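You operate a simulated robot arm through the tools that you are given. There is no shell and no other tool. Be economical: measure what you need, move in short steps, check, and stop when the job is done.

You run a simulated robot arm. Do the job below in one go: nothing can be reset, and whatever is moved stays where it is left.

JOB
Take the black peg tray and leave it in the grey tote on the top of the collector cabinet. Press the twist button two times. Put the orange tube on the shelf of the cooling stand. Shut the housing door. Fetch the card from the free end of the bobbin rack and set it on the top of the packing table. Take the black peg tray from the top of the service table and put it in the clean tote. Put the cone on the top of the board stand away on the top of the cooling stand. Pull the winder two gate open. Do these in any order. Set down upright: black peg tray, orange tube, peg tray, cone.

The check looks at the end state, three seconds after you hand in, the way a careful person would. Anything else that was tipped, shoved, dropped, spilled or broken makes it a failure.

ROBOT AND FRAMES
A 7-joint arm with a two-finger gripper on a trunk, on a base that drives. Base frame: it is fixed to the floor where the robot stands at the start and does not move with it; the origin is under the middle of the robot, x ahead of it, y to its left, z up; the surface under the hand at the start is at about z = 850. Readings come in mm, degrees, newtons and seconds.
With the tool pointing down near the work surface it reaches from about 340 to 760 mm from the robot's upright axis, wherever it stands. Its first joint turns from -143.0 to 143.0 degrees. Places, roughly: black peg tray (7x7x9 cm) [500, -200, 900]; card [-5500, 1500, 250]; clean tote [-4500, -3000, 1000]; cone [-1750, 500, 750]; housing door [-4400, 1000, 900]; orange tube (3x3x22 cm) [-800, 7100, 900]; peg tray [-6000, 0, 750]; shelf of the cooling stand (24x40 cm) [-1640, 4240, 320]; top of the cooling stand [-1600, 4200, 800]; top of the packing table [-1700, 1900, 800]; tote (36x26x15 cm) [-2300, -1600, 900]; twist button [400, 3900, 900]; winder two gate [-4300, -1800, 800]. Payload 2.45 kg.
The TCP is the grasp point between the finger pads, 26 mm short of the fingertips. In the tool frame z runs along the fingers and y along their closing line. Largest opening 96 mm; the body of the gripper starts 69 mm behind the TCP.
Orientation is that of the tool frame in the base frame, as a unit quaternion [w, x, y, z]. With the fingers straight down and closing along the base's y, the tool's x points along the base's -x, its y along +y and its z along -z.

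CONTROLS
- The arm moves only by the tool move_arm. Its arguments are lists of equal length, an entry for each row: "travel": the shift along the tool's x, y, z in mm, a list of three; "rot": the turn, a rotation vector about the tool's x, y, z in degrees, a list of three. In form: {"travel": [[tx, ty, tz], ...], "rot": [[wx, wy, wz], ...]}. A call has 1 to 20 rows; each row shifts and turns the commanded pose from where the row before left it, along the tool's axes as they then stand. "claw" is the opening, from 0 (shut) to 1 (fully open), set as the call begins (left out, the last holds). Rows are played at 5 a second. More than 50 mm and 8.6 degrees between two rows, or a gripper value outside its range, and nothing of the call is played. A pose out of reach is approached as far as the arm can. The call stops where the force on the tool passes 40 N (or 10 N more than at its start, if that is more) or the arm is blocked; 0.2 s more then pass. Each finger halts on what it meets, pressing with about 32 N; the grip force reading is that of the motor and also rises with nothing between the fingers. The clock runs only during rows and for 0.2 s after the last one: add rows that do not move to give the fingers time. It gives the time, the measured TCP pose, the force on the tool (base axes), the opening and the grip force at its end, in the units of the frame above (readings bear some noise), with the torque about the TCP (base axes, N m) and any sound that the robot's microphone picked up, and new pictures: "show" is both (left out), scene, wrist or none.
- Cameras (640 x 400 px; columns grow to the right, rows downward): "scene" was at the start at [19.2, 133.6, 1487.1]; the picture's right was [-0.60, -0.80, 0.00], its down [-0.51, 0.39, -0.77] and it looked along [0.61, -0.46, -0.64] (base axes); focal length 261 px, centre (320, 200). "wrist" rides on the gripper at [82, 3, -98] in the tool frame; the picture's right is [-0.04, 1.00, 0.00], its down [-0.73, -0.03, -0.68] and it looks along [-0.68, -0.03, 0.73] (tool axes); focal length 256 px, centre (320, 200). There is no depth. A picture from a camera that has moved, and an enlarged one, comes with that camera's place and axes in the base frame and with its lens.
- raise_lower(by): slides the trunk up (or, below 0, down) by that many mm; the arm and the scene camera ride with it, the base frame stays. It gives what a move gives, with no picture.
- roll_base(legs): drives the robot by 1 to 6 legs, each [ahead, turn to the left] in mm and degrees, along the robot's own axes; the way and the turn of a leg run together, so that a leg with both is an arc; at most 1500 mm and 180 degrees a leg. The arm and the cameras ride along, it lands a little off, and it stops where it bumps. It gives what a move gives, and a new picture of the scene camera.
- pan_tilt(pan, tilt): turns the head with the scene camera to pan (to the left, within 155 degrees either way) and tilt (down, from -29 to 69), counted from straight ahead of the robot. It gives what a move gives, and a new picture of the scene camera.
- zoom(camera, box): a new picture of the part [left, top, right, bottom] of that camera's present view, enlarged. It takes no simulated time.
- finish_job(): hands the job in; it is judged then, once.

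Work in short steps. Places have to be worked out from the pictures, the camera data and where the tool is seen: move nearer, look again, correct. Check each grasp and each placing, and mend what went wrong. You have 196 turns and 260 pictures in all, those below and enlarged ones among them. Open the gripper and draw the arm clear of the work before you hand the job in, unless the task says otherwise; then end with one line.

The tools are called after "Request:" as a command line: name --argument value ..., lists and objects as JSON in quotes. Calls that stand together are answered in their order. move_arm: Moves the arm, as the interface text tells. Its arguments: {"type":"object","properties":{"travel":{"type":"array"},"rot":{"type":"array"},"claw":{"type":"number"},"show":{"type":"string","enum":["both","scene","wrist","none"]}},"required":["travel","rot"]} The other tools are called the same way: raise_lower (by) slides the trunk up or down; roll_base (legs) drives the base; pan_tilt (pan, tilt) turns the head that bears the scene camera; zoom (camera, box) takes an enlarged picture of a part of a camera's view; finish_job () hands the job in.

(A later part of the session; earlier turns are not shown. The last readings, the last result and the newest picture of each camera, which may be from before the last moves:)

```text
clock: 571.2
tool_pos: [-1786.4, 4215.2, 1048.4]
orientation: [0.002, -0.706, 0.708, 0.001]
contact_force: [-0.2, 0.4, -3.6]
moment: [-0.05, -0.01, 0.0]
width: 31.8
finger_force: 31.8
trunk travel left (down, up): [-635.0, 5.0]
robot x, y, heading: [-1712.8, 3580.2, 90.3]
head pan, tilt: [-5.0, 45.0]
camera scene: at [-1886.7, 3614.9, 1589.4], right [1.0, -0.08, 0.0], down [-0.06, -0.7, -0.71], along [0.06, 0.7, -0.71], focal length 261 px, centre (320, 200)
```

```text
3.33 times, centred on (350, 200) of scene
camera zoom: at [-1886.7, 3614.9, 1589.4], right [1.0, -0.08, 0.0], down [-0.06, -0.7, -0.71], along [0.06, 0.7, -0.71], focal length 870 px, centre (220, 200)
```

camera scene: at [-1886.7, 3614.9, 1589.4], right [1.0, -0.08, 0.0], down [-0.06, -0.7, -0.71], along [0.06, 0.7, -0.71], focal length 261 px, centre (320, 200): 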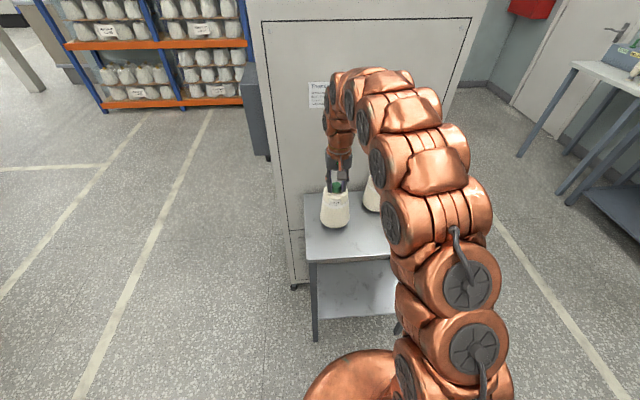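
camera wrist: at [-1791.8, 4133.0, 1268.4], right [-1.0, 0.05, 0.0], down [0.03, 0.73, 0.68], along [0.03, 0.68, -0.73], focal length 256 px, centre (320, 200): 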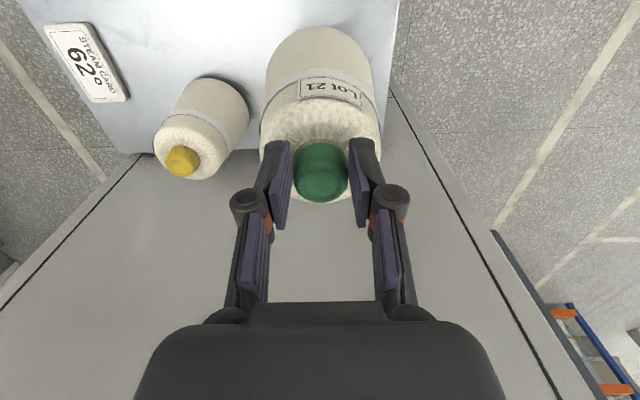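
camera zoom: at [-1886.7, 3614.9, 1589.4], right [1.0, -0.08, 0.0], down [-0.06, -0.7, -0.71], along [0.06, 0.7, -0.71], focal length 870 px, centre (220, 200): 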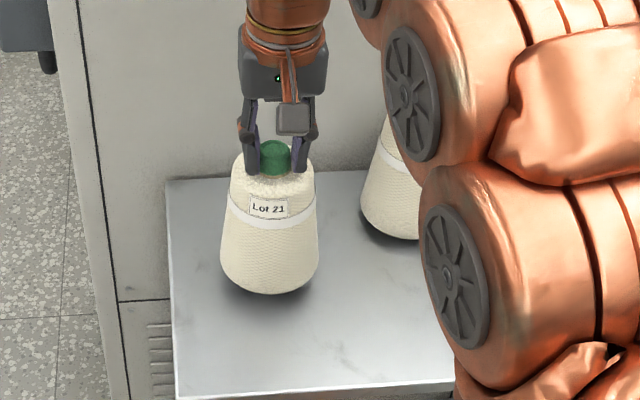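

Shadow shows it is close to the top. I step down gently to contact.

Request:
move_arm --travel '[[0, 0, 6], [0, 0, 6], [0, 0, 6], [0, 0, 5], [0, 0, 5], [0, 0, 5], [0, 0, 5]]' --rot '[[0, 0, 0], [0, 0, 0], [0, 0, 0], [0, 0, 0], [0, 0, 0], [0, 0, 0], [0, 0, 0]]' --show "none"

```text
clock: 572.5
tool_pos: [-1785.1, 4214.4, 1023.8]
orientation: [0.003, -0.705, 0.709, 0.003]
contact_force: [1.9, -8.6, 21.7]
moment: [-1.06, -0.17, -0.04]
width: 34.2
finger_force: 31.8
trunk travel left (down, up): [-635.0, 5.0]
robot x, y, heading: [-1715.1, 3583.3, 90.3]
head pan, tilt: [-5.0, 45.0]
stopped in row 6: the force on the tool passed its limit at 46 N (the readings are from after the stop); the commanded pose is now the measured one
```

Contact. I relieve 4 mm, open, and lift clear.

Request:
move_arm --travel '[[0, 0, -2], [0, 0, -2], [0, 0, 0]]' --rot '[[0, 0, 0], [0, 0, 0], [0, 0, 0]]' --show "none"

Request:
move_arm --travel '[[0, 0, 0], [0, 0, 0], [0, 0, 0], [0, 0, 0], [0, 0, -20], [0, 0, -40], [0, 0, -40], [0, 0, -40], [0, 0, 0]]' --rot '[[0, 0, 0], [0, 0, 0], [0, 0, 0], [0, 0, 0], [0, 0, 0], [0, 0, 0], [0, 0, 0], [0, 0, 0], [0, 0, 0]]' --claw 0.65 --show "both"

```text
clock: 573.3
tool_pos: [-1785.4, 4216.3, 1025.8]
orientation: [0.002, -0.705, 0.709, 0.003]
contact_force: [0.2, 0.2, -3.2]
moment: [-0.03, -0.01, 0.02]
width: 34.2
finger_force: 32.2
trunk travel left (down, up): [-635.0, 5.0]
robot x, y, heading: [-1708.0, 3583.4, 90.5]
head pan, tilt: [-5.0, 45.0]
```

```text
clock: 575.3
tool_pos: [-1785.3, 4213.8, 1167.0]
orientation: [0.003, -0.706, 0.709, 0.004]
contact_force: [0.6, -0.3, -0.4]
moment: [0.01, 0.01, 0.0]
width: 62.7
finger_force: 0.1
trunk travel left (down, up): [-635.0, 5.0]
robot x, y, heading: [-1710.8, 3580.3, 90.7]
head pan, tilt: [-5.0, 45.0]
camera scene: at [-1886.6, 3614.6, 1589.4], right [1.0, -0.08, 0.0], down [-0.06, -0.7, -0.71], along [0.06, 0.7, -0.71], focal length 261 px, centre (320, 200)
camera wrist: at [-1790.4, 4131.1, 1265.4], right [-1.0, 0.05, 0.0], down [0.03, 0.73, 0.69], along [0.03, 0.68, -0.73], focal length 256 px, centre (320, 200)
```

scene: 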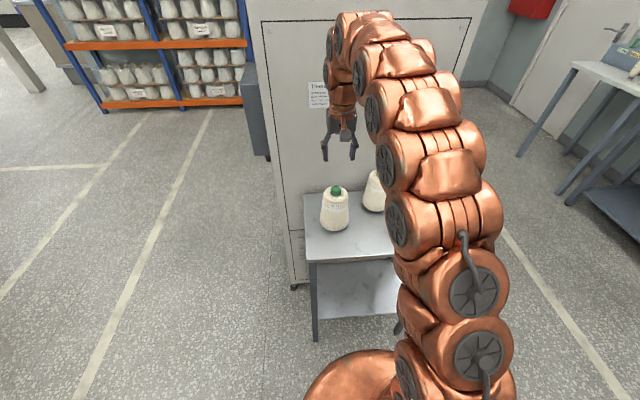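
wrist: 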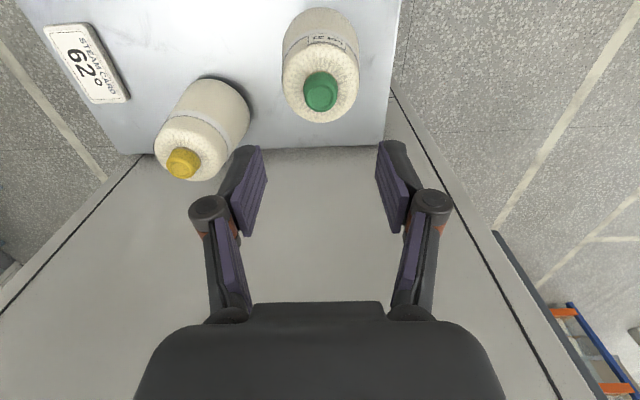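

The cone stands upright on the cooling stand. Next the twist button near [400,3900]: I retract, lower the trunk, and drive toward the test bench.

Request:
move_arm --travel '[[45, 0, -10], [45, 0, -10], [45, 0, 0], [45, -20, 0], [0, -40, 0], [0, -30, 0]]' --rot '[[0, 0, 0], [0, 0, 0], [0, 0, 0], [0, 0, 0], [0, 0, 0], [0, 0, 0]]' --show "none"

Request:
raise_lower --by -110

Request:
roll_base --legs '[[0, -73], [1000, 0], [0, -17.5]]'

Request:
pan_tilt --pan 0 --tilt 30

```text
clock: 576.7
tool_pos: [-1696.2, 4033.7, 1185.2]
orientation: [0.003, -0.705, 0.709, 0.003]
contact_force: [0.3, 0.1, 0.0]
moment: [-0.01, 0.0, -0.01]
width: 62.4
finger_force: 0.0
trunk travel left (down, up): [-635.0, 5.0]
robot x, y, heading: [-1714.3, 3578.3, 90.3]
head pan, tilt: [-5.0, 45.0]
```

```text
clock: 578.1
tool_pos: [-1696.7, 4035.5, 1075.3]
orientation: [0.003, -0.706, 0.708, 0.003]
contact_force: [0.2, 1.1, -0.8]
moment: [0.02, -0.01, -0.03]
width: 62.4
finger_force: 0.0
trunk travel left (down, up): [-525.0, 115.0]
robot x, y, heading: [-1709.1, 3579.6, 90.1]
head pan, tilt: [-5.0, 45.0]
```

```text
clock: 587.5
tool_pos: [-298.4, 3850.0, 1074.7]
orientation: [0.005, 0.013, 1.0, 0.0]
contact_force: [0.5, -1.2, 0.4]
moment: [0.0, -0.01, -0.03]
width: 62.2
finger_force: 0.0
trunk travel left (down, up): [-525.0, 115.0]
robot x, y, heading: [-746.4, 3875.4, -0.7]
head pan, tilt: [-5.0, 45.0]
camera scene: at [-714.7, 4052.5, 1479.4], right [-0.1, -0.99, 0.0], down [-0.7, 0.07, -0.71], along [0.7, -0.07, -0.71], focal length 261 px, centre (320, 200)
```

scene: 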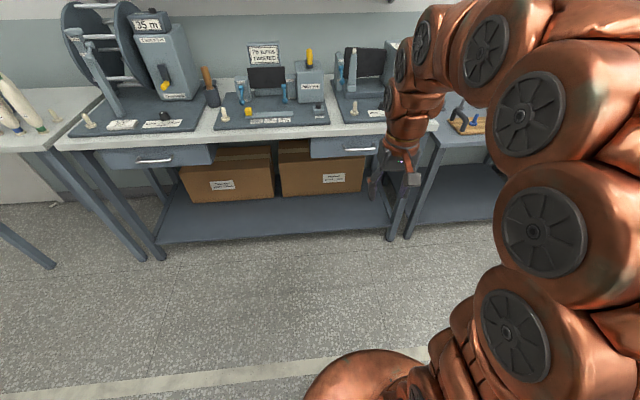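

```text
clock: 588.3
tool_pos: [-297.8, 3848.7, 1073.7]
orientation: [0.005, 0.013, 1.0, 0.0]
contact_force: [0.3, -0.6, 0.2]
moment: [0.02, -0.04, 0.01]
width: 62.5
finger_force: 0.1
trunk travel left (down, up): [-525.0, 115.0]
robot x, y, heading: [-746.7, 3874.9, -1.0]
head pan, tilt: [0.0, 30.0]
camera scene: at [-705.2, 4059.4, 1502.0], right [-0.01, -1.0, 0.0], down [-0.5, 0.01, -0.87], along [0.87, -0.01, -0.5], focal length 261 px, centre (320, 200)
```

scene: 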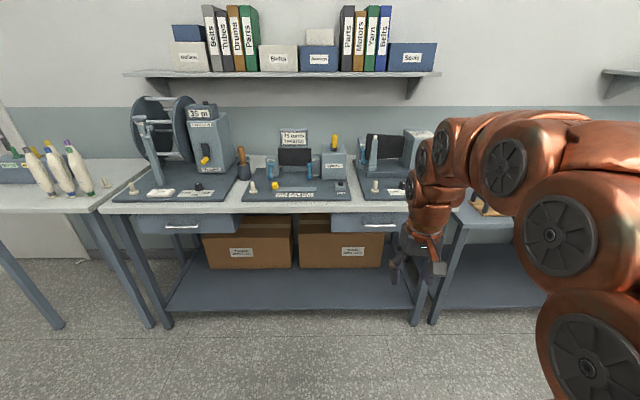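

Request:
zoom --camera "scene" --box '[230, 120, 440, 210]'

Request:
zoom --camera "scene" --box '[100, 90, 260, 210]'

```text
3.05 times, centred on (335, 165) of scene
camera zoom: at [-705.2, 4059.4, 1502.0], right [-0.01, -1.0, 0.0], down [-0.5, 0.01, -0.87], along [0.87, -0.01, -0.5], focal length 795 px, centre (274, 307)
```

zoom: 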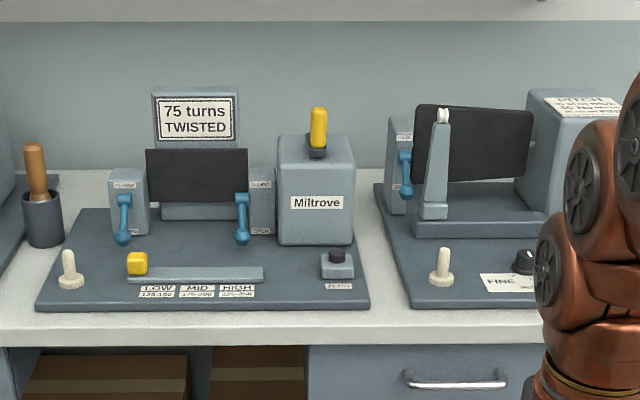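

```text
3.33 times, centred on (180, 150) of scene
camera zoom: at [-705.2, 4059.4, 1502.0], right [-0.01, -1.0, 0.0], down [-0.5, 0.01, -0.87], along [0.87, -0.01, -0.5], focal length 870 px, centre (787, 367)
```

zoom: 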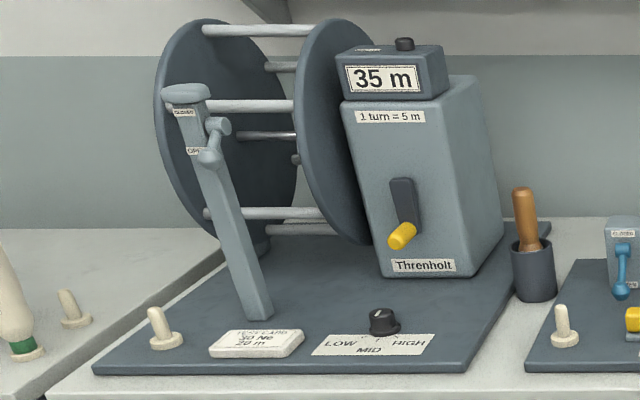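

Request:
zoom --camera "scene" --box '[260, 175, 360, 210]'

Request:
zoom --camera "scene" --box '[325, 180, 365, 205]'

```text
6.40 times, centred on (310, 192) of scene
camera zoom: at [-705.2, 4059.4, 1502.0], right [-0.01, -1.0, 0.0], down [-0.5, 0.01, -0.87], along [0.87, -0.01, -0.5], focal length 1670 px, centre (384, 248)
```

zoom: 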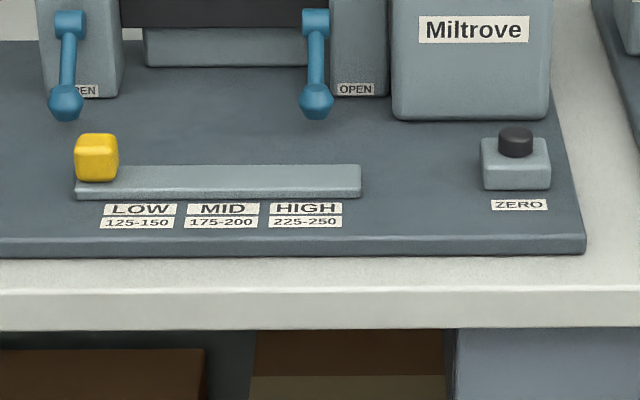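

```text
16.00 times, centred on (345, 192) of scene
camera zoom: at [-705.2, 4059.4, 1502.0], right [-0.01, -1.0, 0.0], down [-0.5, 0.01, -0.87], along [0.87, -0.01, -0.5], focal length 4176 px, centre (-80, 320)
```

zoom: 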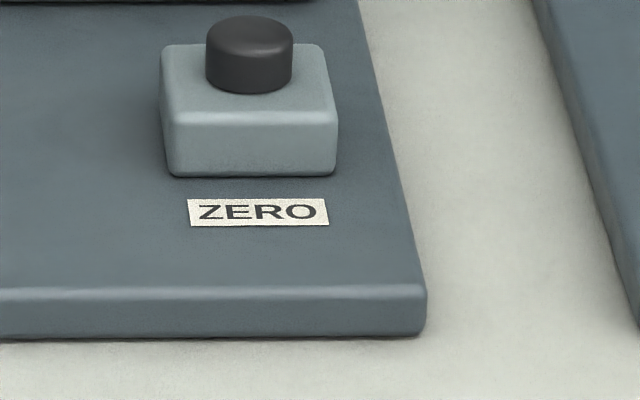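

The twist tester's only push button is the black ZERO one, at about [540,3937]. I drive 650 mm closer and view it with the wrist camera.

Request:
roll_base --legs '[[0, 0.8], [640, 0]]'

Request:
pan_tilt --pan 0 --tilt 45

Request:
move_arm --travel '[[0, 30, 0], [0, 30, 0], [0, 20, 0], [0, 0, 0]]' --rot '[[0, 0, 0], [0, 0, 0], [0, 0, 0], [0, 0, 0]]' --claw 0 --show "wrist"

```text
clock: 592.2
tool_pos: [341.6, 3853.6, 1074.7]
orientation: [0.005, 0.008, 1.0, -0.001]
contact_force: [0.2, 0.5, -0.1]
moment: [-0.04, -0.02, 0.01]
width: 62.5
finger_force: 0.2
trunk travel left (down, up): [-525.0, 115.0]
robot x, y, heading: [-107.3, 3876.6, -0.5]
head pan, tilt: [0.0, 30.0]
camera scene: at [-68.2, 4058.9, 1502.0], right [0.0, -1.0, 0.0], down [-0.5, 0.0, -0.87], along [0.87, 0.0, -0.5], focal length 261 px, centre (320, 200)
```

scene: 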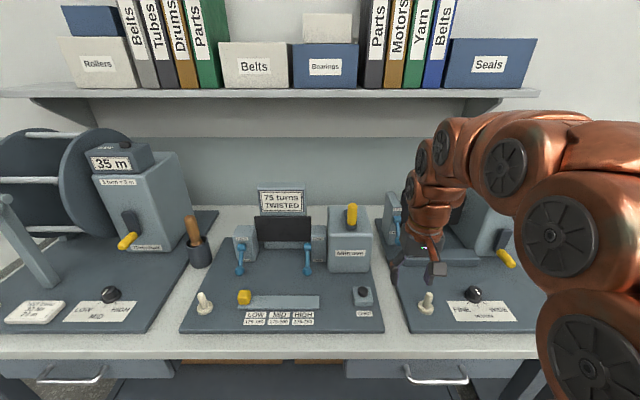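

```text
clock: 593.0
tool_pos: [343.1, 3853.9, 1075.0]
orientation: [0.004, 0.007, 1.0, 0.0]
contact_force: [0.0, 0.4, 1.1]
moment: [-0.01, 0.0, -0.02]
width: 62.5
finger_force: 0.0
trunk travel left (down, up): [-525.0, 115.0]
robot x, y, heading: [-109.7, 3872.0, -0.3]
head pan, tilt: [0.0, 45.0]
camera scene: at [-77.2, 4059.0, 1479.5], right [0.0, -1.0, 0.0], down [-0.71, 0.0, -0.71], along [0.71, 0.0, -0.71], focal length 261 px, centre (320, 200)
```

scene: 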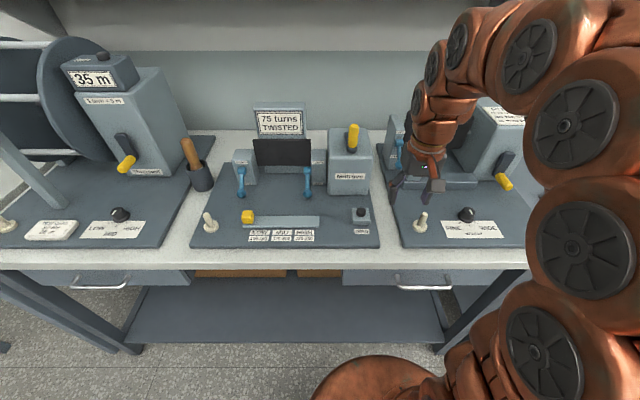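

```text
clock: 594.0
tool_pos: [342.9, 3933.1, 1073.9]
orientation: [0.004, 0.007, 1.0, 0.0]
contact_force: [0.0, -0.1, 0.5]
moment: [0.01, 0.04, -0.01]
width: 0.0
finger_force: 26.7
trunk travel left (down, up): [-525.0, 115.0]
robot x, y, heading: [-109.3, 3876.0, -0.3]
head pan, tilt: [0.0, 45.0]
camera wrist: at [259.4, 3938.5, 1172.8], right [0.05, 1.0, 0.0], down [0.73, -0.04, 0.69], along [0.68, -0.04, -0.73], focal length 256 px, centre (320, 200)
```

wrist: 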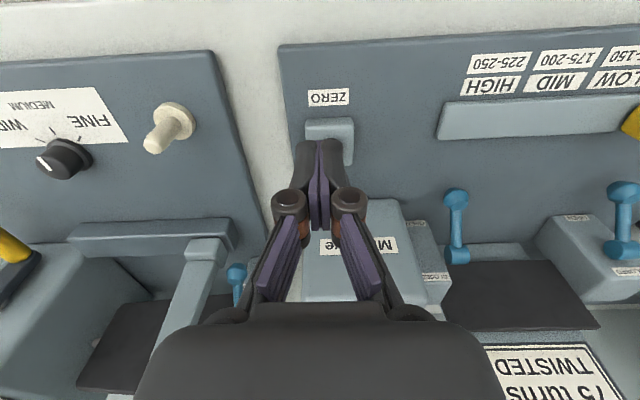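

The button is hidden behind the fingers. I shift the hand 70 mm left to see it.

Request:
move_arm --travel '[[0, 35, 0], [0, 35, 0], [0, 0, 0]]' --rot '[[0, 0, 0], [0, 0, 0], [0, 0, 0]]' --show "wrist"

Request:
zoom --camera "scene" --box '[320, 160, 440, 260]'

```text
clock: 594.8
tool_pos: [343.5, 4004.6, 1074.5]
orientation: [0.005, 0.007, 1.0, 0.0]
contact_force: [0.0, 0.3, -0.1]
moment: [-0.03, -0.02, -0.01]
width: 0.0
finger_force: 28.2
trunk travel left (down, up): [-525.0, 115.0]
robot x, y, heading: [-112.6, 3872.0, 0.0]
head pan, tilt: [0.0, 45.0]
camera wrist: at [260.8, 4008.1, 1172.8], right [0.05, 1.0, 0.0], down [0.73, -0.04, 0.69], along [0.68, -0.04, -0.73], focal length 256 px, centre (320, 200)
```

wrist: 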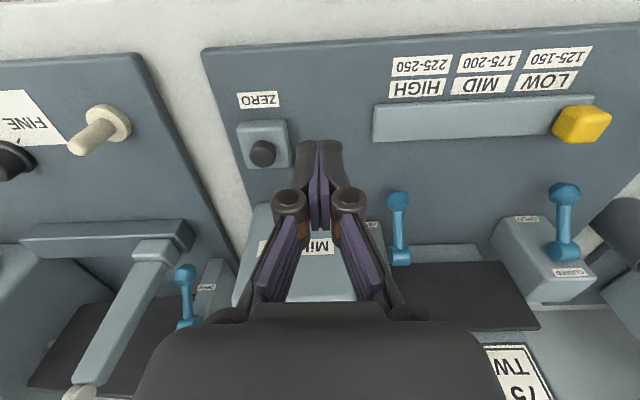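

```text
4.00 times, centred on (380, 210) of scene
camera zoom: at [-77.2, 4059.1, 1479.4], right [0.0, -1.0, 0.0], down [-0.71, 0.0, -0.71], along [0.71, 0.0, -0.71], focal length 1044 px, centre (80, 160)
```

zoom: 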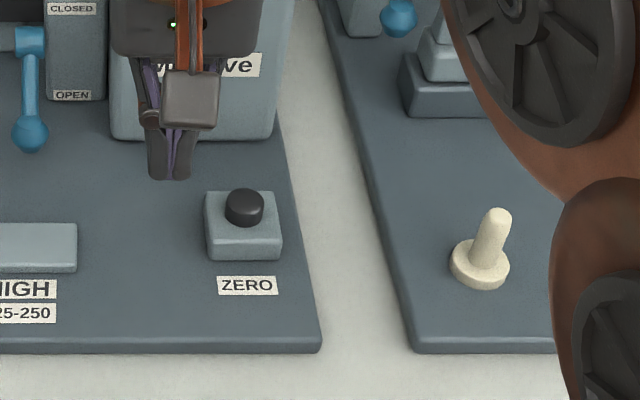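

Button top triangulates to about [402,3945,955]. I move above it with closed fingers and check.

Request:
move_arm --travel '[[-30, -30, 0], [-29, -30, 0], [0, 0, 25], [0, 0, 0]]' --rot '[[0, 0, 0], [0, 0, 0], [0, 0, 0], [0, 0, 0]]' --show "both"

Request:
zoom --camera "scene" --box '[320, 160, 440, 260]'

```text
clock: 595.8
tool_pos: [402.1, 3942.3, 1050.4]
orientation: [0.004, 0.007, 1.0, 0.0]
contact_force: [0.4, 0.7, -0.4]
moment: [0.02, 0.01, 0.0]
width: 0.0
finger_force: 28.4
trunk travel left (down, up): [-525.0, 115.0]
robot x, y, heading: [-111.0, 3873.7, -0.1]
head pan, tilt: [0.0, 45.0]
camera scene: at [-77.2, 4059.0, 1479.4], right [0.0, -1.0, 0.0], down [-0.71, 0.0, -0.71], along [0.71, 0.0, -0.71], focal length 261 px, centre (320, 200)
camera wrist: at [318.6, 3946.9, 1147.9], right [0.05, 1.0, 0.0], down [0.73, -0.04, 0.69], along [0.68, -0.04, -0.73], focal length 256 px, centre (320, 200)
```

scene: 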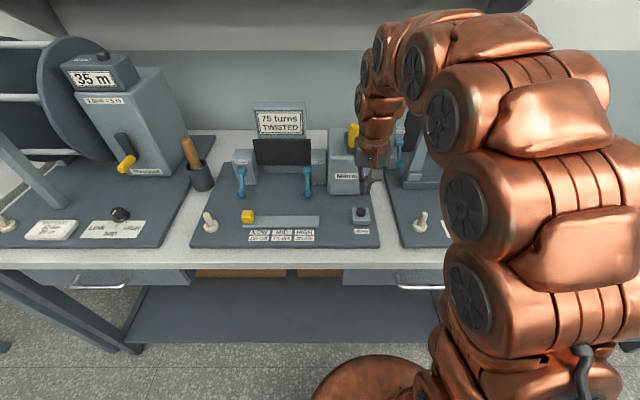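
wrist: 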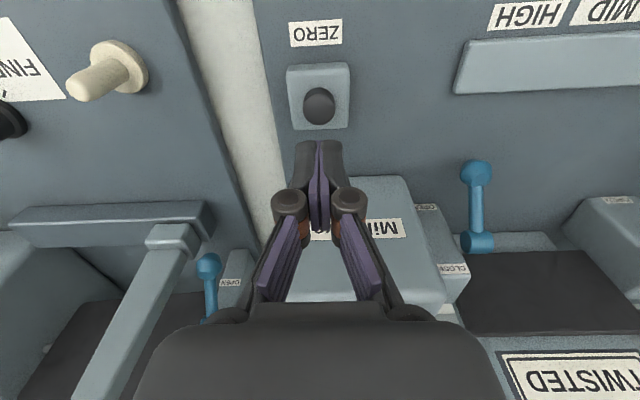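

```text
4.00 times, centred on (380, 210) of scene
camera zoom: at [-77.2, 4059.0, 1479.4], right [0.0, -1.0, 0.0], down [-0.71, 0.0, -0.71], along [0.71, 0.0, -0.71], focal length 1044 px, centre (80, 160)
```

zoom: 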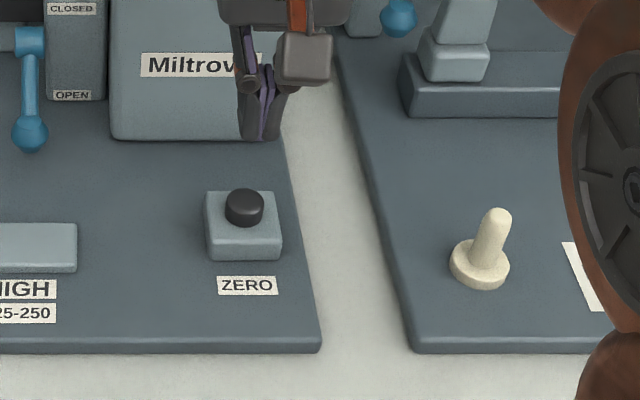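

Now [407,3941], top z≈933. I align and descend to z≈985 for a check of the remaining gap.

Request:
move_arm --travel '[[-5, -1, 20], [0, 0, 25], [0, 0, 20], [0, 0, 0]]' --rot '[[0, 0, 0], [0, 0, 0], [0, 0, 0], [0, 0, 0]]' --show "wrist"

Request:
zoom --camera "scene" --box '[320, 160, 440, 260]'

```text
clock: 596.8
tool_pos: [409.0, 3941.0, 986.0]
orientation: [0.004, 0.007, 1.0, 0.0]
contact_force: [0.3, -0.4, 0.6]
moment: [0.0, 0.0, 0.0]
width: 0.2
finger_force: 28.9
trunk travel left (down, up): [-525.0, 115.0]
robot x, y, heading: [-111.0, 3872.0, 0.3]
head pan, tilt: [0.0, 45.0]
camera wrist: at [325.1, 3945.8, 1084.2], right [0.05, 1.0, 0.0], down [0.73, -0.04, 0.69], along [0.68, -0.04, -0.73], focal length 256 px, centre (320, 200)
```

wrist: 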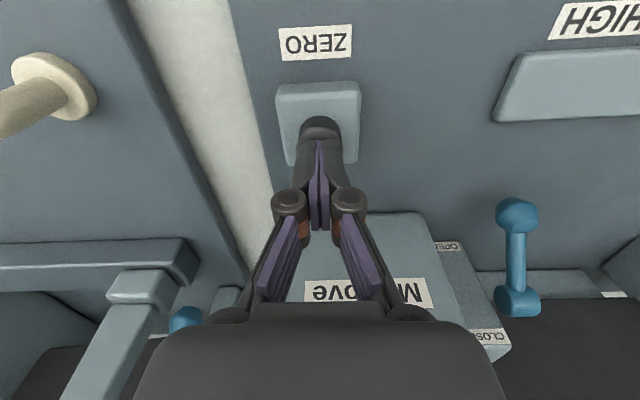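

```text
4.00 times, centred on (380, 210) of scene
camera zoom: at [-77.2, 4059.0, 1479.4], right [0.0, -1.0, 0.0], down [-0.71, 0.0, -0.71], along [0.71, 0.0, -0.71], focal length 1044 px, centre (80, 160)
```

zoom: 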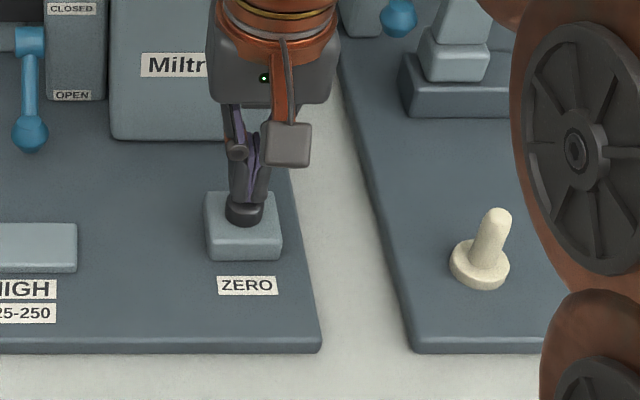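

Aligned over the button. I step down in 2 mm rows to feel for contact.

Request:
move_arm --travel '[[0, 0, 3], [0, 0, 3], [0, 0, 3], [0, 0, 3], [0, 0, 3]]' --rot '[[0, 0, 0], [0, 0, 0], [0, 0, 0], [0, 0, 0], [0, 0, 0]]' --show "none"

```text
clock: 598.0
tool_pos: [407.0, 3941.0, 972.0]
orientation: [0.006, 0.007, 1.0, 0.001]
contact_force: [2.0, 0.0, 19.7]
moment: [0.02, 0.04, -0.03]
width: 6.1
finger_force: 28.5
trunk travel left (down, up): [-525.0, 115.0]
robot x, y, heading: [-114.6, 3872.2, -0.0]
head pan, tilt: [0.0, 45.0]
heard: click
```

One click. I rise 12 mm to release and look at the display.

Request:
move_arm --travel '[[0, 0, -6], [0, 0, -8], [0, 0, 0], [0, 0, 0]]' --rot '[[0, 0, 0], [0, 0, 0], [0, 0, 0], [0, 0, 0]]' --show "scene"

Request:
zoom --camera "scene" --box '[230, 90, 400, 250]'

```text
clock: 599.0
tool_pos: [407.9, 3941.0, 985.0]
orientation: [0.004, 0.006, 1.0, 0.0]
contact_force: [0.0, 0.0, 0.2]
moment: [0.05, 0.04, 0.02]
width: 0.0
finger_force: 27.9
trunk travel left (down, up): [-525.0, 115.0]
robot x, y, heading: [-108.9, 3871.1, -0.2]
head pan, tilt: [0.0, 45.0]
camera scene: at [-77.2, 4059.0, 1479.4], right [0.0, -1.0, 0.0], down [-0.71, 0.0, -0.71], along [0.71, 0.0, -0.71], focal length 261 px, centre (320, 200)
```

scene: 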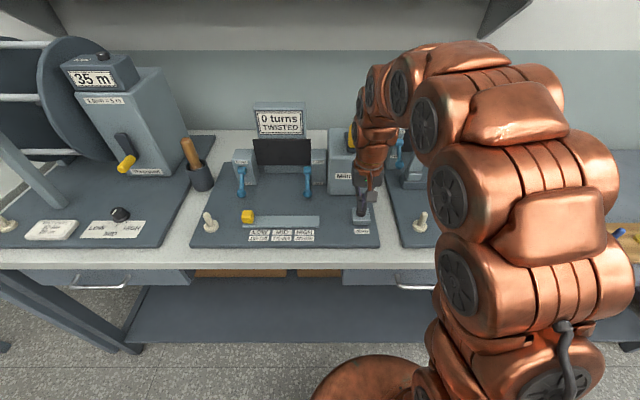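

```text
2.50 times, centred on (315, 170) of scene
camera zoom: at [-77.2, 4059.0, 1479.4], right [0.0, -1.0, 0.0], down [-0.71, 0.0, -0.71], along [0.71, 0.0, -0.71], focal length 652 px, centre (332, 275)
```

zoom: 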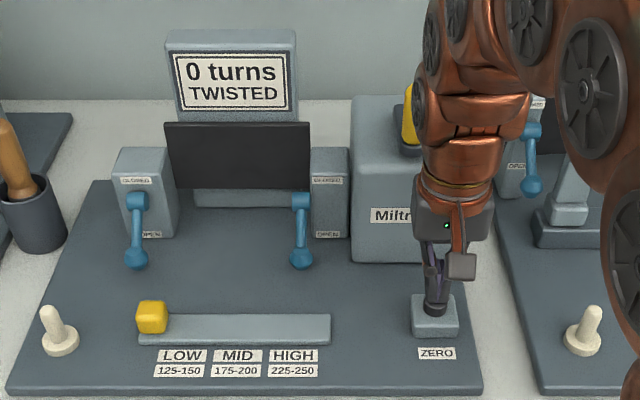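

The display reset to 0 turns — it is the twist button and it registered once. I press the second time in the same way and release.

Request:
move_arm --travel '[[0, 0, 3], [0, 0, 3], [0, 0, 3], [0, 0, 4], [0, 0, 1]]' --rot '[[0, 0, 0], [0, 0, 0], [0, 0, 0], [0, 0, 0], [0, 0, 0]]' --show "none"

Request:
move_arm --travel '[[0, 0, -6], [0, 0, -10], [0, 0, -30], [0, 0, -40], [0, 0, -40]]' --rot '[[0, 0, 0], [0, 0, 0], [0, 0, 0], [0, 0, 0], [0, 0, 0]]' --show "none"

```text
clock: 600.2
tool_pos: [408.4, 3944.0, 972.2]
orientation: [0.006, 0.008, 1.0, 0.0]
contact_force: [2.4, -0.3, 18.9]
moment: [-0.02, 0.0, -0.03]
width: 5.9
finger_force: 28.5
trunk travel left (down, up): [-525.0, 115.0]
robot x, y, heading: [-107.4, 3874.7, 0.0]
head pan, tilt: [0.0, 45.0]
heard: click
```

```text
clock: 601.4
tool_pos: [406.2, 3941.3, 1097.5]
orientation: [0.004, 0.007, 1.0, 0.0]
contact_force: [-0.5, 0.6, -0.5]
moment: [0.03, -0.01, 0.01]
width: 0.1
finger_force: 28.5
trunk travel left (down, up): [-525.0, 115.0]
robot x, y, heading: [-115.4, 3872.4, -0.1]
head pan, tilt: [0.0, 45.0]
```

Second click heard. Next the orange tube: I back away and drive north to about y 6200.

Request:
roll_base --legs '[[-420, 0], [0, 90], [1300, 0]]'

Request:
pan_tilt --pan 10 --tilt 25

```text
clock: 613.9
tool_pos: [-598.6, 5680.4, 1097.6]
orientation: [0.003, -0.704, 0.711, 0.003]
contact_force: [0.6, -0.7, -0.4]
moment: [0.0, 0.0, 0.03]
width: 0.0
finger_force: 27.9
trunk travel left (down, up): [-525.0, 115.0]
robot x, y, heading: [-534.1, 5165.0, 90.1]
head pan, tilt: [0.0, 45.0]
camera scene: at [-711.1, 5197.8, 1479.4], right [1.0, 0.0, 0.0], down [0.0, -0.71, -0.71], along [0.0, 0.71, -0.71], focal length 261 px, centre (320, 200)
```

scene: 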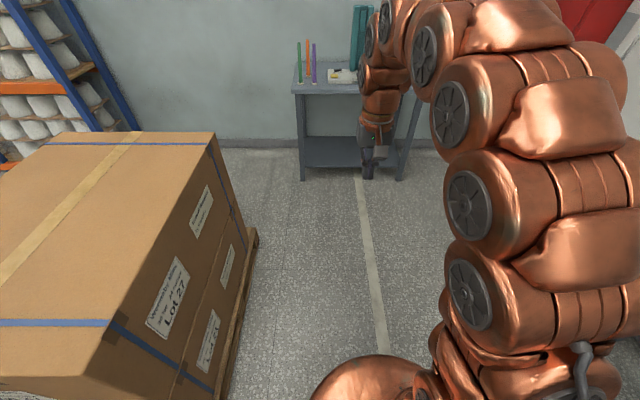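

```text
clock: 614.7
tool_pos: [-598.6, 5680.4, 1097.1]
orientation: [0.003, -0.704, 0.71, 0.003]
contact_force: [-0.9, 0.3, -0.4]
moment: [0.01, 0.0, -0.01]
width: 0.0
finger_force: 28.4
trunk travel left (down, up): [-525.0, 115.0]
robot x, y, heading: [-531.4, 5159.2, 90.2]
head pan, tilt: [10.0, 25.0]
camera scene: at [-727.1, 5207.2, 1509.9], right [0.98, 0.17, 0.0], down [0.07, -0.42, -0.91], along [-0.16, 0.89, -0.42], focal length 261 px, centre (320, 200)
```

scene: 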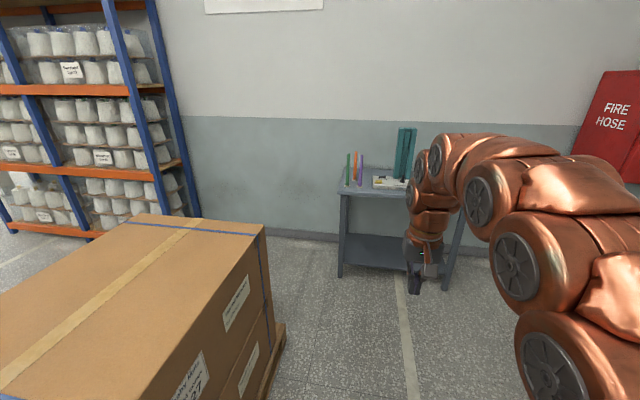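

The tubes (green, orange, purple) stand on the left of that table near [-790,7050]. I drive up to it, clear of the pallet.

Request:
roll_base --legs '[[0, 7], [1230, 0], [0, -7]]'

Request:
pan_tilt --pan -5 --tilt 40

Request:
move_arm --travel '[[0, 0, 0]]' --rot '[[0, 0, 0]]' --claw 0.6 --show "wrist"

```text
clock: 622.1
tool_pos: [-740.7, 6909.5, 1097.4]
orientation: [0.003, -0.699, 0.716, 0.003]
contact_force: [-1.1, 0.9, 0.2]
moment: [0.02, 0.02, 0.02]
width: 0.1
finger_force: 28.5
trunk travel left (down, up): [-525.0, 115.0]
robot x, y, heading: [-677.4, 6391.3, 89.6]
head pan, tilt: [10.0, 25.0]
camera scene: at [-873.9, 6439.3, 1510.0], right [0.99, 0.16, 0.0], down [0.07, -0.42, -0.91], along [-0.15, 0.89, -0.42], focal length 261 px, centre (320, 200)
```

scene: 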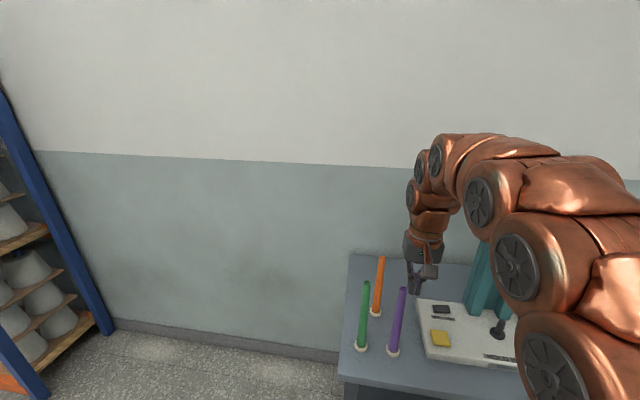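

```text
clock: 622.9
tool_pos: [-740.8, 6911.5, 1095.5]
orientation: [0.002, -0.699, 0.715, 0.002]
contact_force: [1.0, -1.5, -0.8]
moment: [0.0, 0.02, 0.0]
width: 0.0
finger_force: 28.8
trunk travel left (down, up): [-525.0, 115.0]
robot x, y, heading: [-676.1, 6395.3, 89.4]
head pan, tilt: [-5.0, 40.0]
camera scene: at [-850.6, 6433.1, 1486.7], right [1.0, -0.1, 0.0], down [-0.06, -0.64, -0.77], along [0.08, 0.76, -0.64], focal length 261 px, centre (320, 200)
```

scene: 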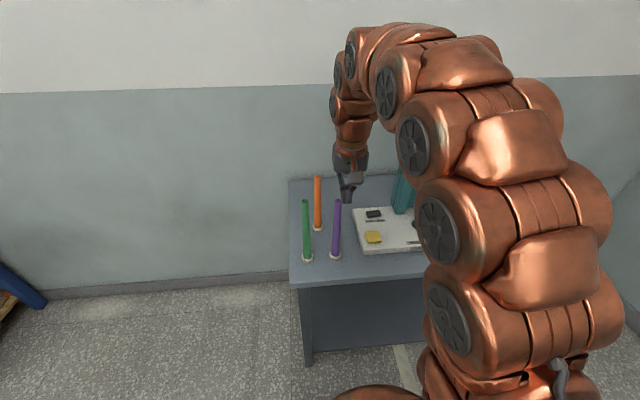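

```text
clock: 623.3
tool_pos: [-740.0, 6911.5, 1097.0]
orientation: [0.004, -0.699, 0.715, 0.003]
contact_force: [0.6, -0.8, -0.8]
moment: [-0.01, 0.0, 0.0]
width: 33.9
finger_force: 0.0
trunk travel left (down, up): [-525.0, 115.0]
robot x, y, heading: [-676.2, 6388.2, 89.4]
head pan, tilt: [-5.0, 40.0]
camera wrist: at [-746.1, 6828.5, 1195.1], right [-1.0, 0.06, 0.0], down [0.05, 0.73, 0.69], along [0.04, 0.68, -0.73], focal length 256 px, centre (320, 200)
```

wrist: 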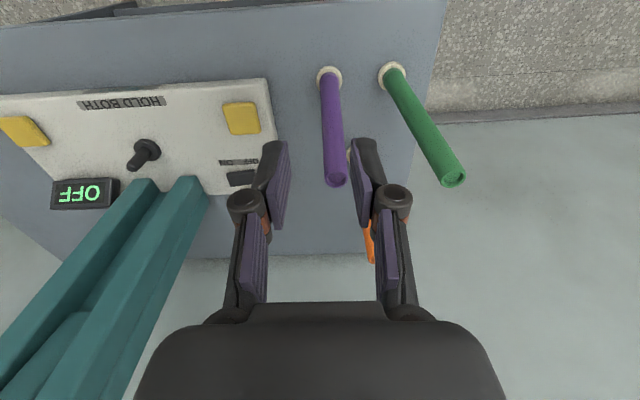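

Purple/green tube tops are at z≈1045; the orange tube stands behind them at about [-790,7068]. I'll grip it from above near its top: first raise and move over it.

Request:
move_arm --travel '[[0, 0, -40], [0, 27, 0], [0, 26, 0], [-40, 0, 0], [-40, 0, 0], [-30, 0, 0], [0, 0, 0]]' --rot '[[0, 0, 0], [0, 0, 0], [0, 0, 0], [0, 0, 0], [0, 0, 0], [0, 0, 0], [0, 0, 0]]' --claw 0.6 --show "both"

```text
clock: 624.9
tool_pos: [-790.3, 7021.5, 1138.7]
orientation: [0.004, -0.699, 0.715, 0.003]
contact_force: [-0.4, 0.2, -0.1]
moment: [0.02, 0.05, 0.0]
width: 57.8
finger_force: 0.1
trunk travel left (down, up): [-525.0, 115.0]
robot x, y, heading: [-676.6, 6391.2, 89.2]
head pan, tilt: [-5.0, 40.0]
camera scene: at [-850.6, 6433.2, 1486.7], right [1.0, -0.1, 0.0], down [-0.06, -0.64, -0.77], along [0.08, 0.76, -0.64], focal length 261 px, centre (320, 200)
camera wrist: at [-796.8, 6939.4, 1236.1], right [-1.0, 0.06, 0.0], down [0.05, 0.73, 0.69], along [0.04, 0.68, -0.73], focal length 256 px, centre (320, 200)
```

scene: 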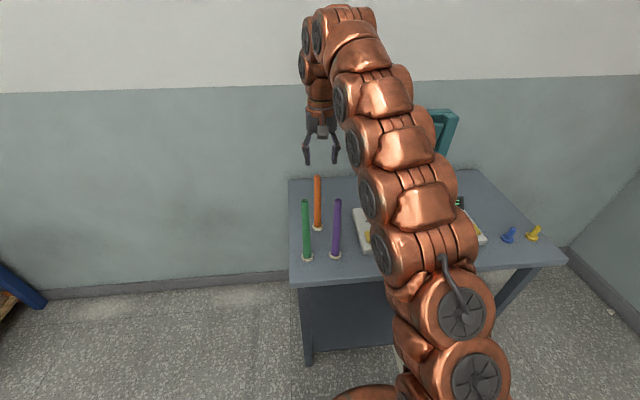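
wrist: 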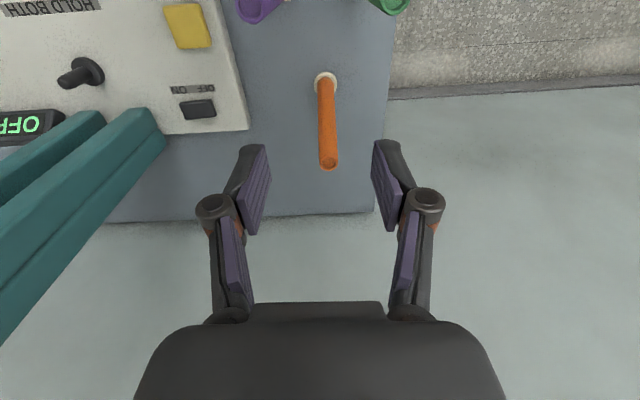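

Orange tube refined to [-797,7060], top z≈1064. I align and descend to z≈1028, then close.

Request:
move_arm --travel '[[-38, 6, 0], [0, 0, 35], [0, 0, 35], [0, 0, 25], [0, 0, 15], [0, 0, 0]]' --rot '[[0, 0, 0], [0, 0, 0], [0, 0, 0], [0, 0, 0], [0, 0, 0], [0, 0, 0]]' --show "none"

Request:
move_arm --travel '[[0, 0, 0], [0, 0, 0], [0, 0, 0], [0, 0, 0], [0, 0, 0]]' --rot '[[0, 0, 0], [0, 0, 0], [0, 0, 0], [0, 0, 0], [0, 0, 0]]' --claw 0 --show "wrist"

```text
clock: 626.3
tool_pos: [-792.2, 7029.6, 1018.4]
orientation: [0.003, -0.699, 0.715, 0.003]
contact_force: [0.3, -0.5, 0.0]
moment: [-0.03, -0.01, 0.0]
width: 57.8
finger_force: 0.0
out of reach, approached as far as the arm can: row 1
trunk travel left (down, up): [-525.0, 115.0]
robot x, y, heading: [-682.6, 6388.7, 89.1]
head pan, tilt: [-5.0, 40.0]
```

```text
clock: 627.5
tool_pos: [-790.3, 7028.5, 1020.0]
orientation: [0.003, -0.699, 0.715, 0.003]
contact_force: [0.0, -0.2, 0.6]
moment: [0.04, 0.04, 0.01]
width: 0.0
finger_force: 28.3
trunk travel left (down, up): [-525.0, 115.0]
robot x, y, heading: [-678.2, 6390.1, 89.2]
head pan, tilt: [-5.0, 40.0]
camera wrist: at [-797.5, 6946.3, 1117.0], right [-1.0, 0.06, 0.0], down [0.05, 0.73, 0.69], along [0.04, 0.68, -0.73], focal length 256 px, centre (320, 200)
```

wrist: 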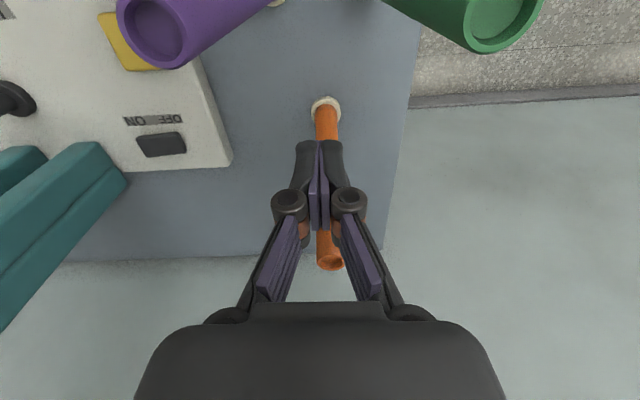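

The forward shift had been clipped; the fingers closed in front of the tube. I open, advance 31 mm, and close again.

Request:
move_arm --travel '[[0, 0, 0], [0, 0, 0], [0, 0, 0], [0, 0, 0], [-10, 3, 0], [-11, 3, 0], [-10, 0, 0], [0, 0, 0]]' --rot '[[0, 0, 0], [0, 0, 0], [0, 0, 0], [0, 0, 0], [0, 0, 0], [0, 0, 0], [0, 0, 0], [0, 0, 0]]' --claw 0.6 --show "wrist"

```text
clock: 629.3
tool_pos: [-797.3, 7061.0, 1018.9]
orientation: [0.004, -0.699, 0.715, 0.004]
contact_force: [0.5, -0.5, -0.2]
moment: [-0.02, -0.02, 0.01]
width: 57.5
finger_force: 0.0
trunk travel left (down, up): [-525.0, 115.0]
robot x, y, heading: [-680.2, 6395.0, 88.9]
head pan, tilt: [-5.0, 40.0]
camera wrist: at [-803.4, 6978.0, 1117.8], right [-1.0, 0.06, 0.0], down [0.05, 0.73, 0.69], along [0.04, 0.68, -0.73], focal length 256 px, centre (320, 200)
```

wrist: 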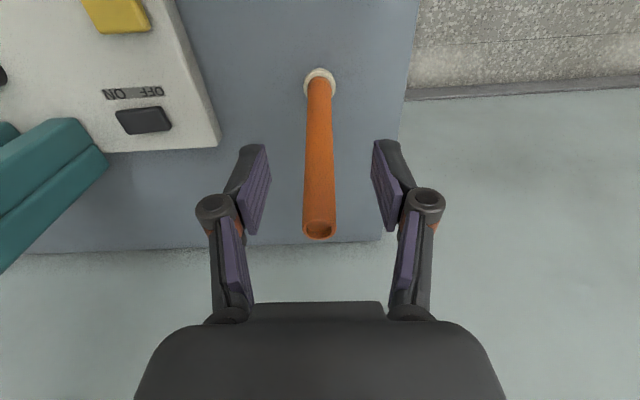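

The tube is between the fingers; I close and lift a little.

Request:
move_arm --travel '[[0, 0, 0], [0, 0, 0], [0, 0, 0], [0, 0, 0], [0, 0, -10], [0, 0, -20], [0, 0, -20], [0, 0, 0]]' --rot '[[0, 0, 0], [0, 0, 0], [0, 0, 0], [0, 0, 0], [0, 0, 0], [0, 0, 0], [0, 0, 0], [0, 0, 0]]' --claw 0 --show "wrist"

```text
clock: 631.1
tool_pos: [-797.9, 7060.3, 1068.9]
orientation: [0.004, -0.699, 0.715, 0.003]
contact_force: [-0.1, 0.9, 0.2]
moment: [0.0, 0.02, -0.02]
width: 0.0
finger_force: 28.4
trunk travel left (down, up): [-525.0, 115.0]
robot x, y, heading: [-675.7, 6393.8, 89.2]
head pan, tilt: [-5.0, 40.0]
camera wrist: at [-803.5, 6977.4, 1167.6], right [-1.0, 0.06, 0.0], down [0.05, 0.73, 0.69], along [0.04, 0.68, -0.73], focal length 256 px, centre (320, 200)
```

wrist: 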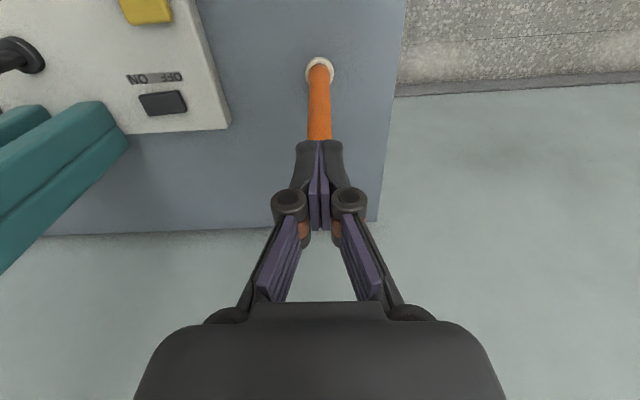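

Missed — the tube is ~12 mm farther and lower (fits [-798,7074], top z≈1038). It still stands. I open, advance 14 mm and lower.

Request:
move_arm --travel '[[0, 0, -5], [0, 0, 0], [0, 0, 0], [0, 0, 0], [-7, 0, 0], [-7, 0, 0], [0, 0, 25], [0, 0, 25], [0, 0, 15], [0, 0, 0]]' --rot '[[0, 0, 0], [0, 0, 0], [0, 0, 0], [0, 0, 0], [0, 0, 0], [0, 0, 0], [0, 0, 0], [0, 0, 0], [0, 0, 0], [0, 0, 0]]' --claw 0.6 --show "wrist"

```text
clock: 633.3
tool_pos: [-796.2, 7075.2, 1008.9]
orientation: [0.003, -0.698, 0.716, 0.003]
contact_force: [1.0, -0.7, 0.1]
moment: [-0.01, 0.01, -0.02]
width: 57.5
finger_force: 0.1
trunk travel left (down, up): [-525.0, 115.0]
robot x, y, heading: [-677.2, 6397.3, 89.5]
head pan, tilt: [-5.0, 40.0]
camera wrist: at [-802.7, 6992.5, 1107.3], right [-1.0, 0.06, 0.0], down [0.05, 0.73, 0.69], along [0.04, 0.68, -0.73], focal length 256 px, centre (320, 200)
```

wrist: 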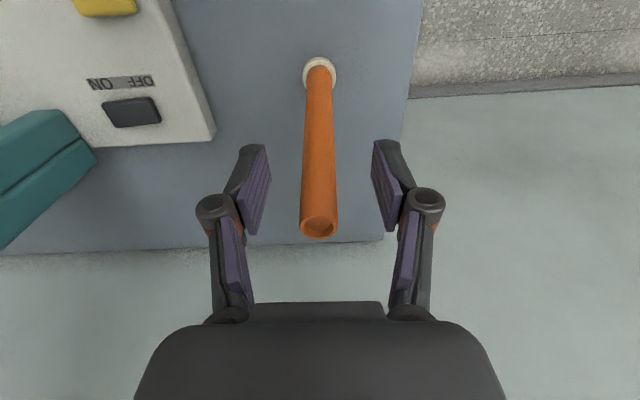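

Re-solving with five views gives the tube axis at y≈7080, top z≈1031. I advance 6 mm, lower 8 and close.

Request:
move_arm --travel '[[-6, 0, 0], [0, 0, 8], [0, 0, 0]]' --rot '[[0, 0, 0], [0, 0, 0], [0, 0, 0]]' --show "none"

Request:
move_arm --travel '[[0, 0, 0], [0, 0, 0], [0, 0, 0], [0, 0, 0], [0, 0, 0]]' --rot '[[0, 0, 0], [0, 0, 0], [0, 0, 0], [0, 0, 0], [0, 0, 0]]' --claw 0 --show "wrist"

```text
clock: 634.1
tool_pos: [-796.5, 7081.1, 1001.1]
orientation: [0.004, -0.699, 0.715, 0.004]
contact_force: [0.6, 0.6, 0.1]
moment: [-0.01, 0.0, 0.02]
width: 57.6
finger_force: 0.0
trunk travel left (down, up): [-525.0, 115.0]
robot x, y, heading: [-679.8, 6393.0, 89.5]
head pan, tilt: [-5.0, 40.0]
```

```text
clock: 635.3
tool_pos: [-795.5, 7081.1, 1001.8]
orientation: [0.003, -0.699, 0.715, 0.003]
contact_force: [0.9, -0.3, 0.6]
moment: [0.02, -0.04, -0.02]
width: 19.4
finger_force: 32.6
trunk travel left (down, up): [-525.0, 115.0]
robot x, y, heading: [-678.0, 6398.1, 89.1]
head pan, tilt: [-5.0, 40.0]
camera wrist: at [-802.2, 6998.5, 1099.5], right [-1.0, 0.06, 0.0], down [0.05, 0.73, 0.69], along [0.04, 0.68, -0.73], focal length 256 px, centre (320, 200)
```

wrist: 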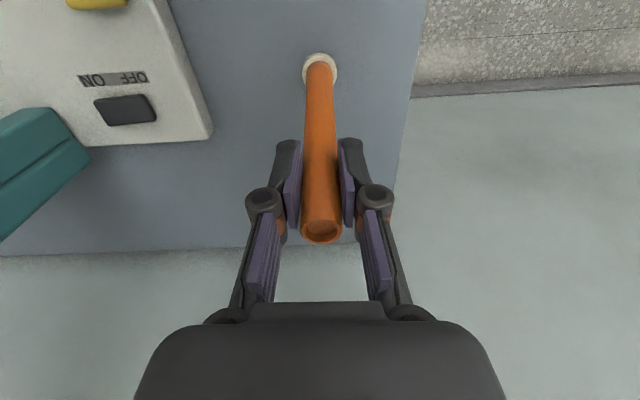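

Gripped at 19.4 mm. I lift with the arm, then with the trunk, to clear the other tubes.

Request:
move_arm --travel '[[0, 0, -10], [0, 0, -30], [0, 0, -40], [0, 0, -40], [0, 0, 0]]' --rot '[[0, 0, 0], [0, 0, 0], [0, 0, 0], [0, 0, 0], [0, 0, 0]]' --show "both"

Request:
raise_lower --by 114

```text
clock: 636.5
tool_pos: [-795.2, 7075.1, 1083.9]
orientation: [0.003, -0.699, 0.716, 0.003]
contact_force: [0.6, 1.0, -0.6]
moment: [-0.03, -0.01, -0.03]
width: 19.6
finger_force: 32.5
out of reach, approached as far as the arm can: row 3, 4
trunk travel left (down, up): [-525.0, 115.0]
robot x, y, heading: [-677.8, 6391.7, 89.3]
head pan, tilt: [-5.0, 40.0]
camera scene: at [-850.6, 6433.1, 1486.6], right [1.0, -0.1, 0.0], down [-0.06, -0.64, -0.77], along [0.08, 0.76, -0.64], focal length 261 px, centre (320, 200)
camera wrist: at [-802.0, 6992.5, 1181.5], right [-1.0, 0.06, 0.0], down [0.05, 0.73, 0.69], along [0.04, 0.68, -0.73], focal length 256 px, centre (320, 200)
```

scene: 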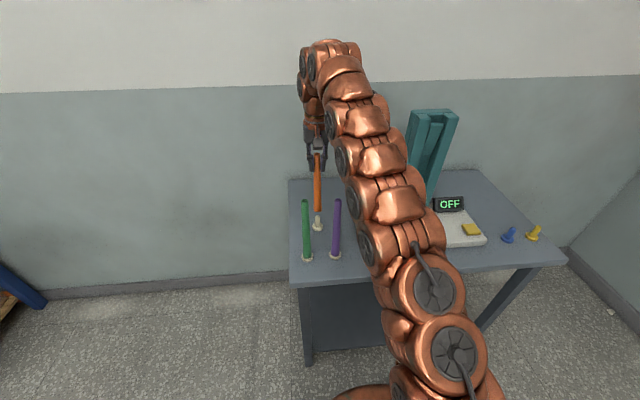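
wrist: 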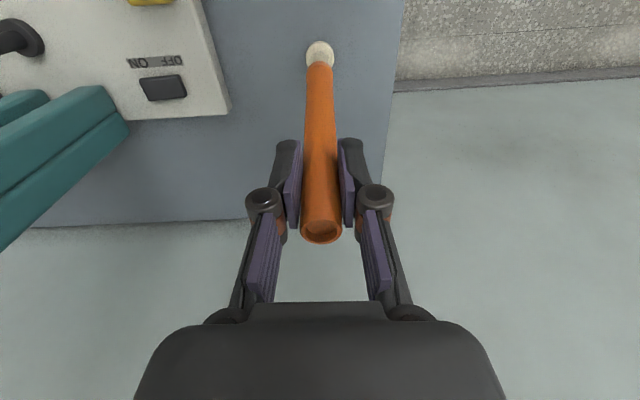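

```text
clock: 637.9
tool_pos: [-795.5, 7074.5, 1198.0]
orientation: [0.003, -0.699, 0.715, 0.003]
contact_force: [0.0, 0.3, -0.9]
moment: [0.02, 0.01, 0.02]
width: 19.5
finger_force: 31.8
trunk travel left (down, up): [-639.0, 1.0]
robot x, y, heading: [-678.8, 6393.4, 89.5]
head pan, tilt: [-5.0, 40.0]
```

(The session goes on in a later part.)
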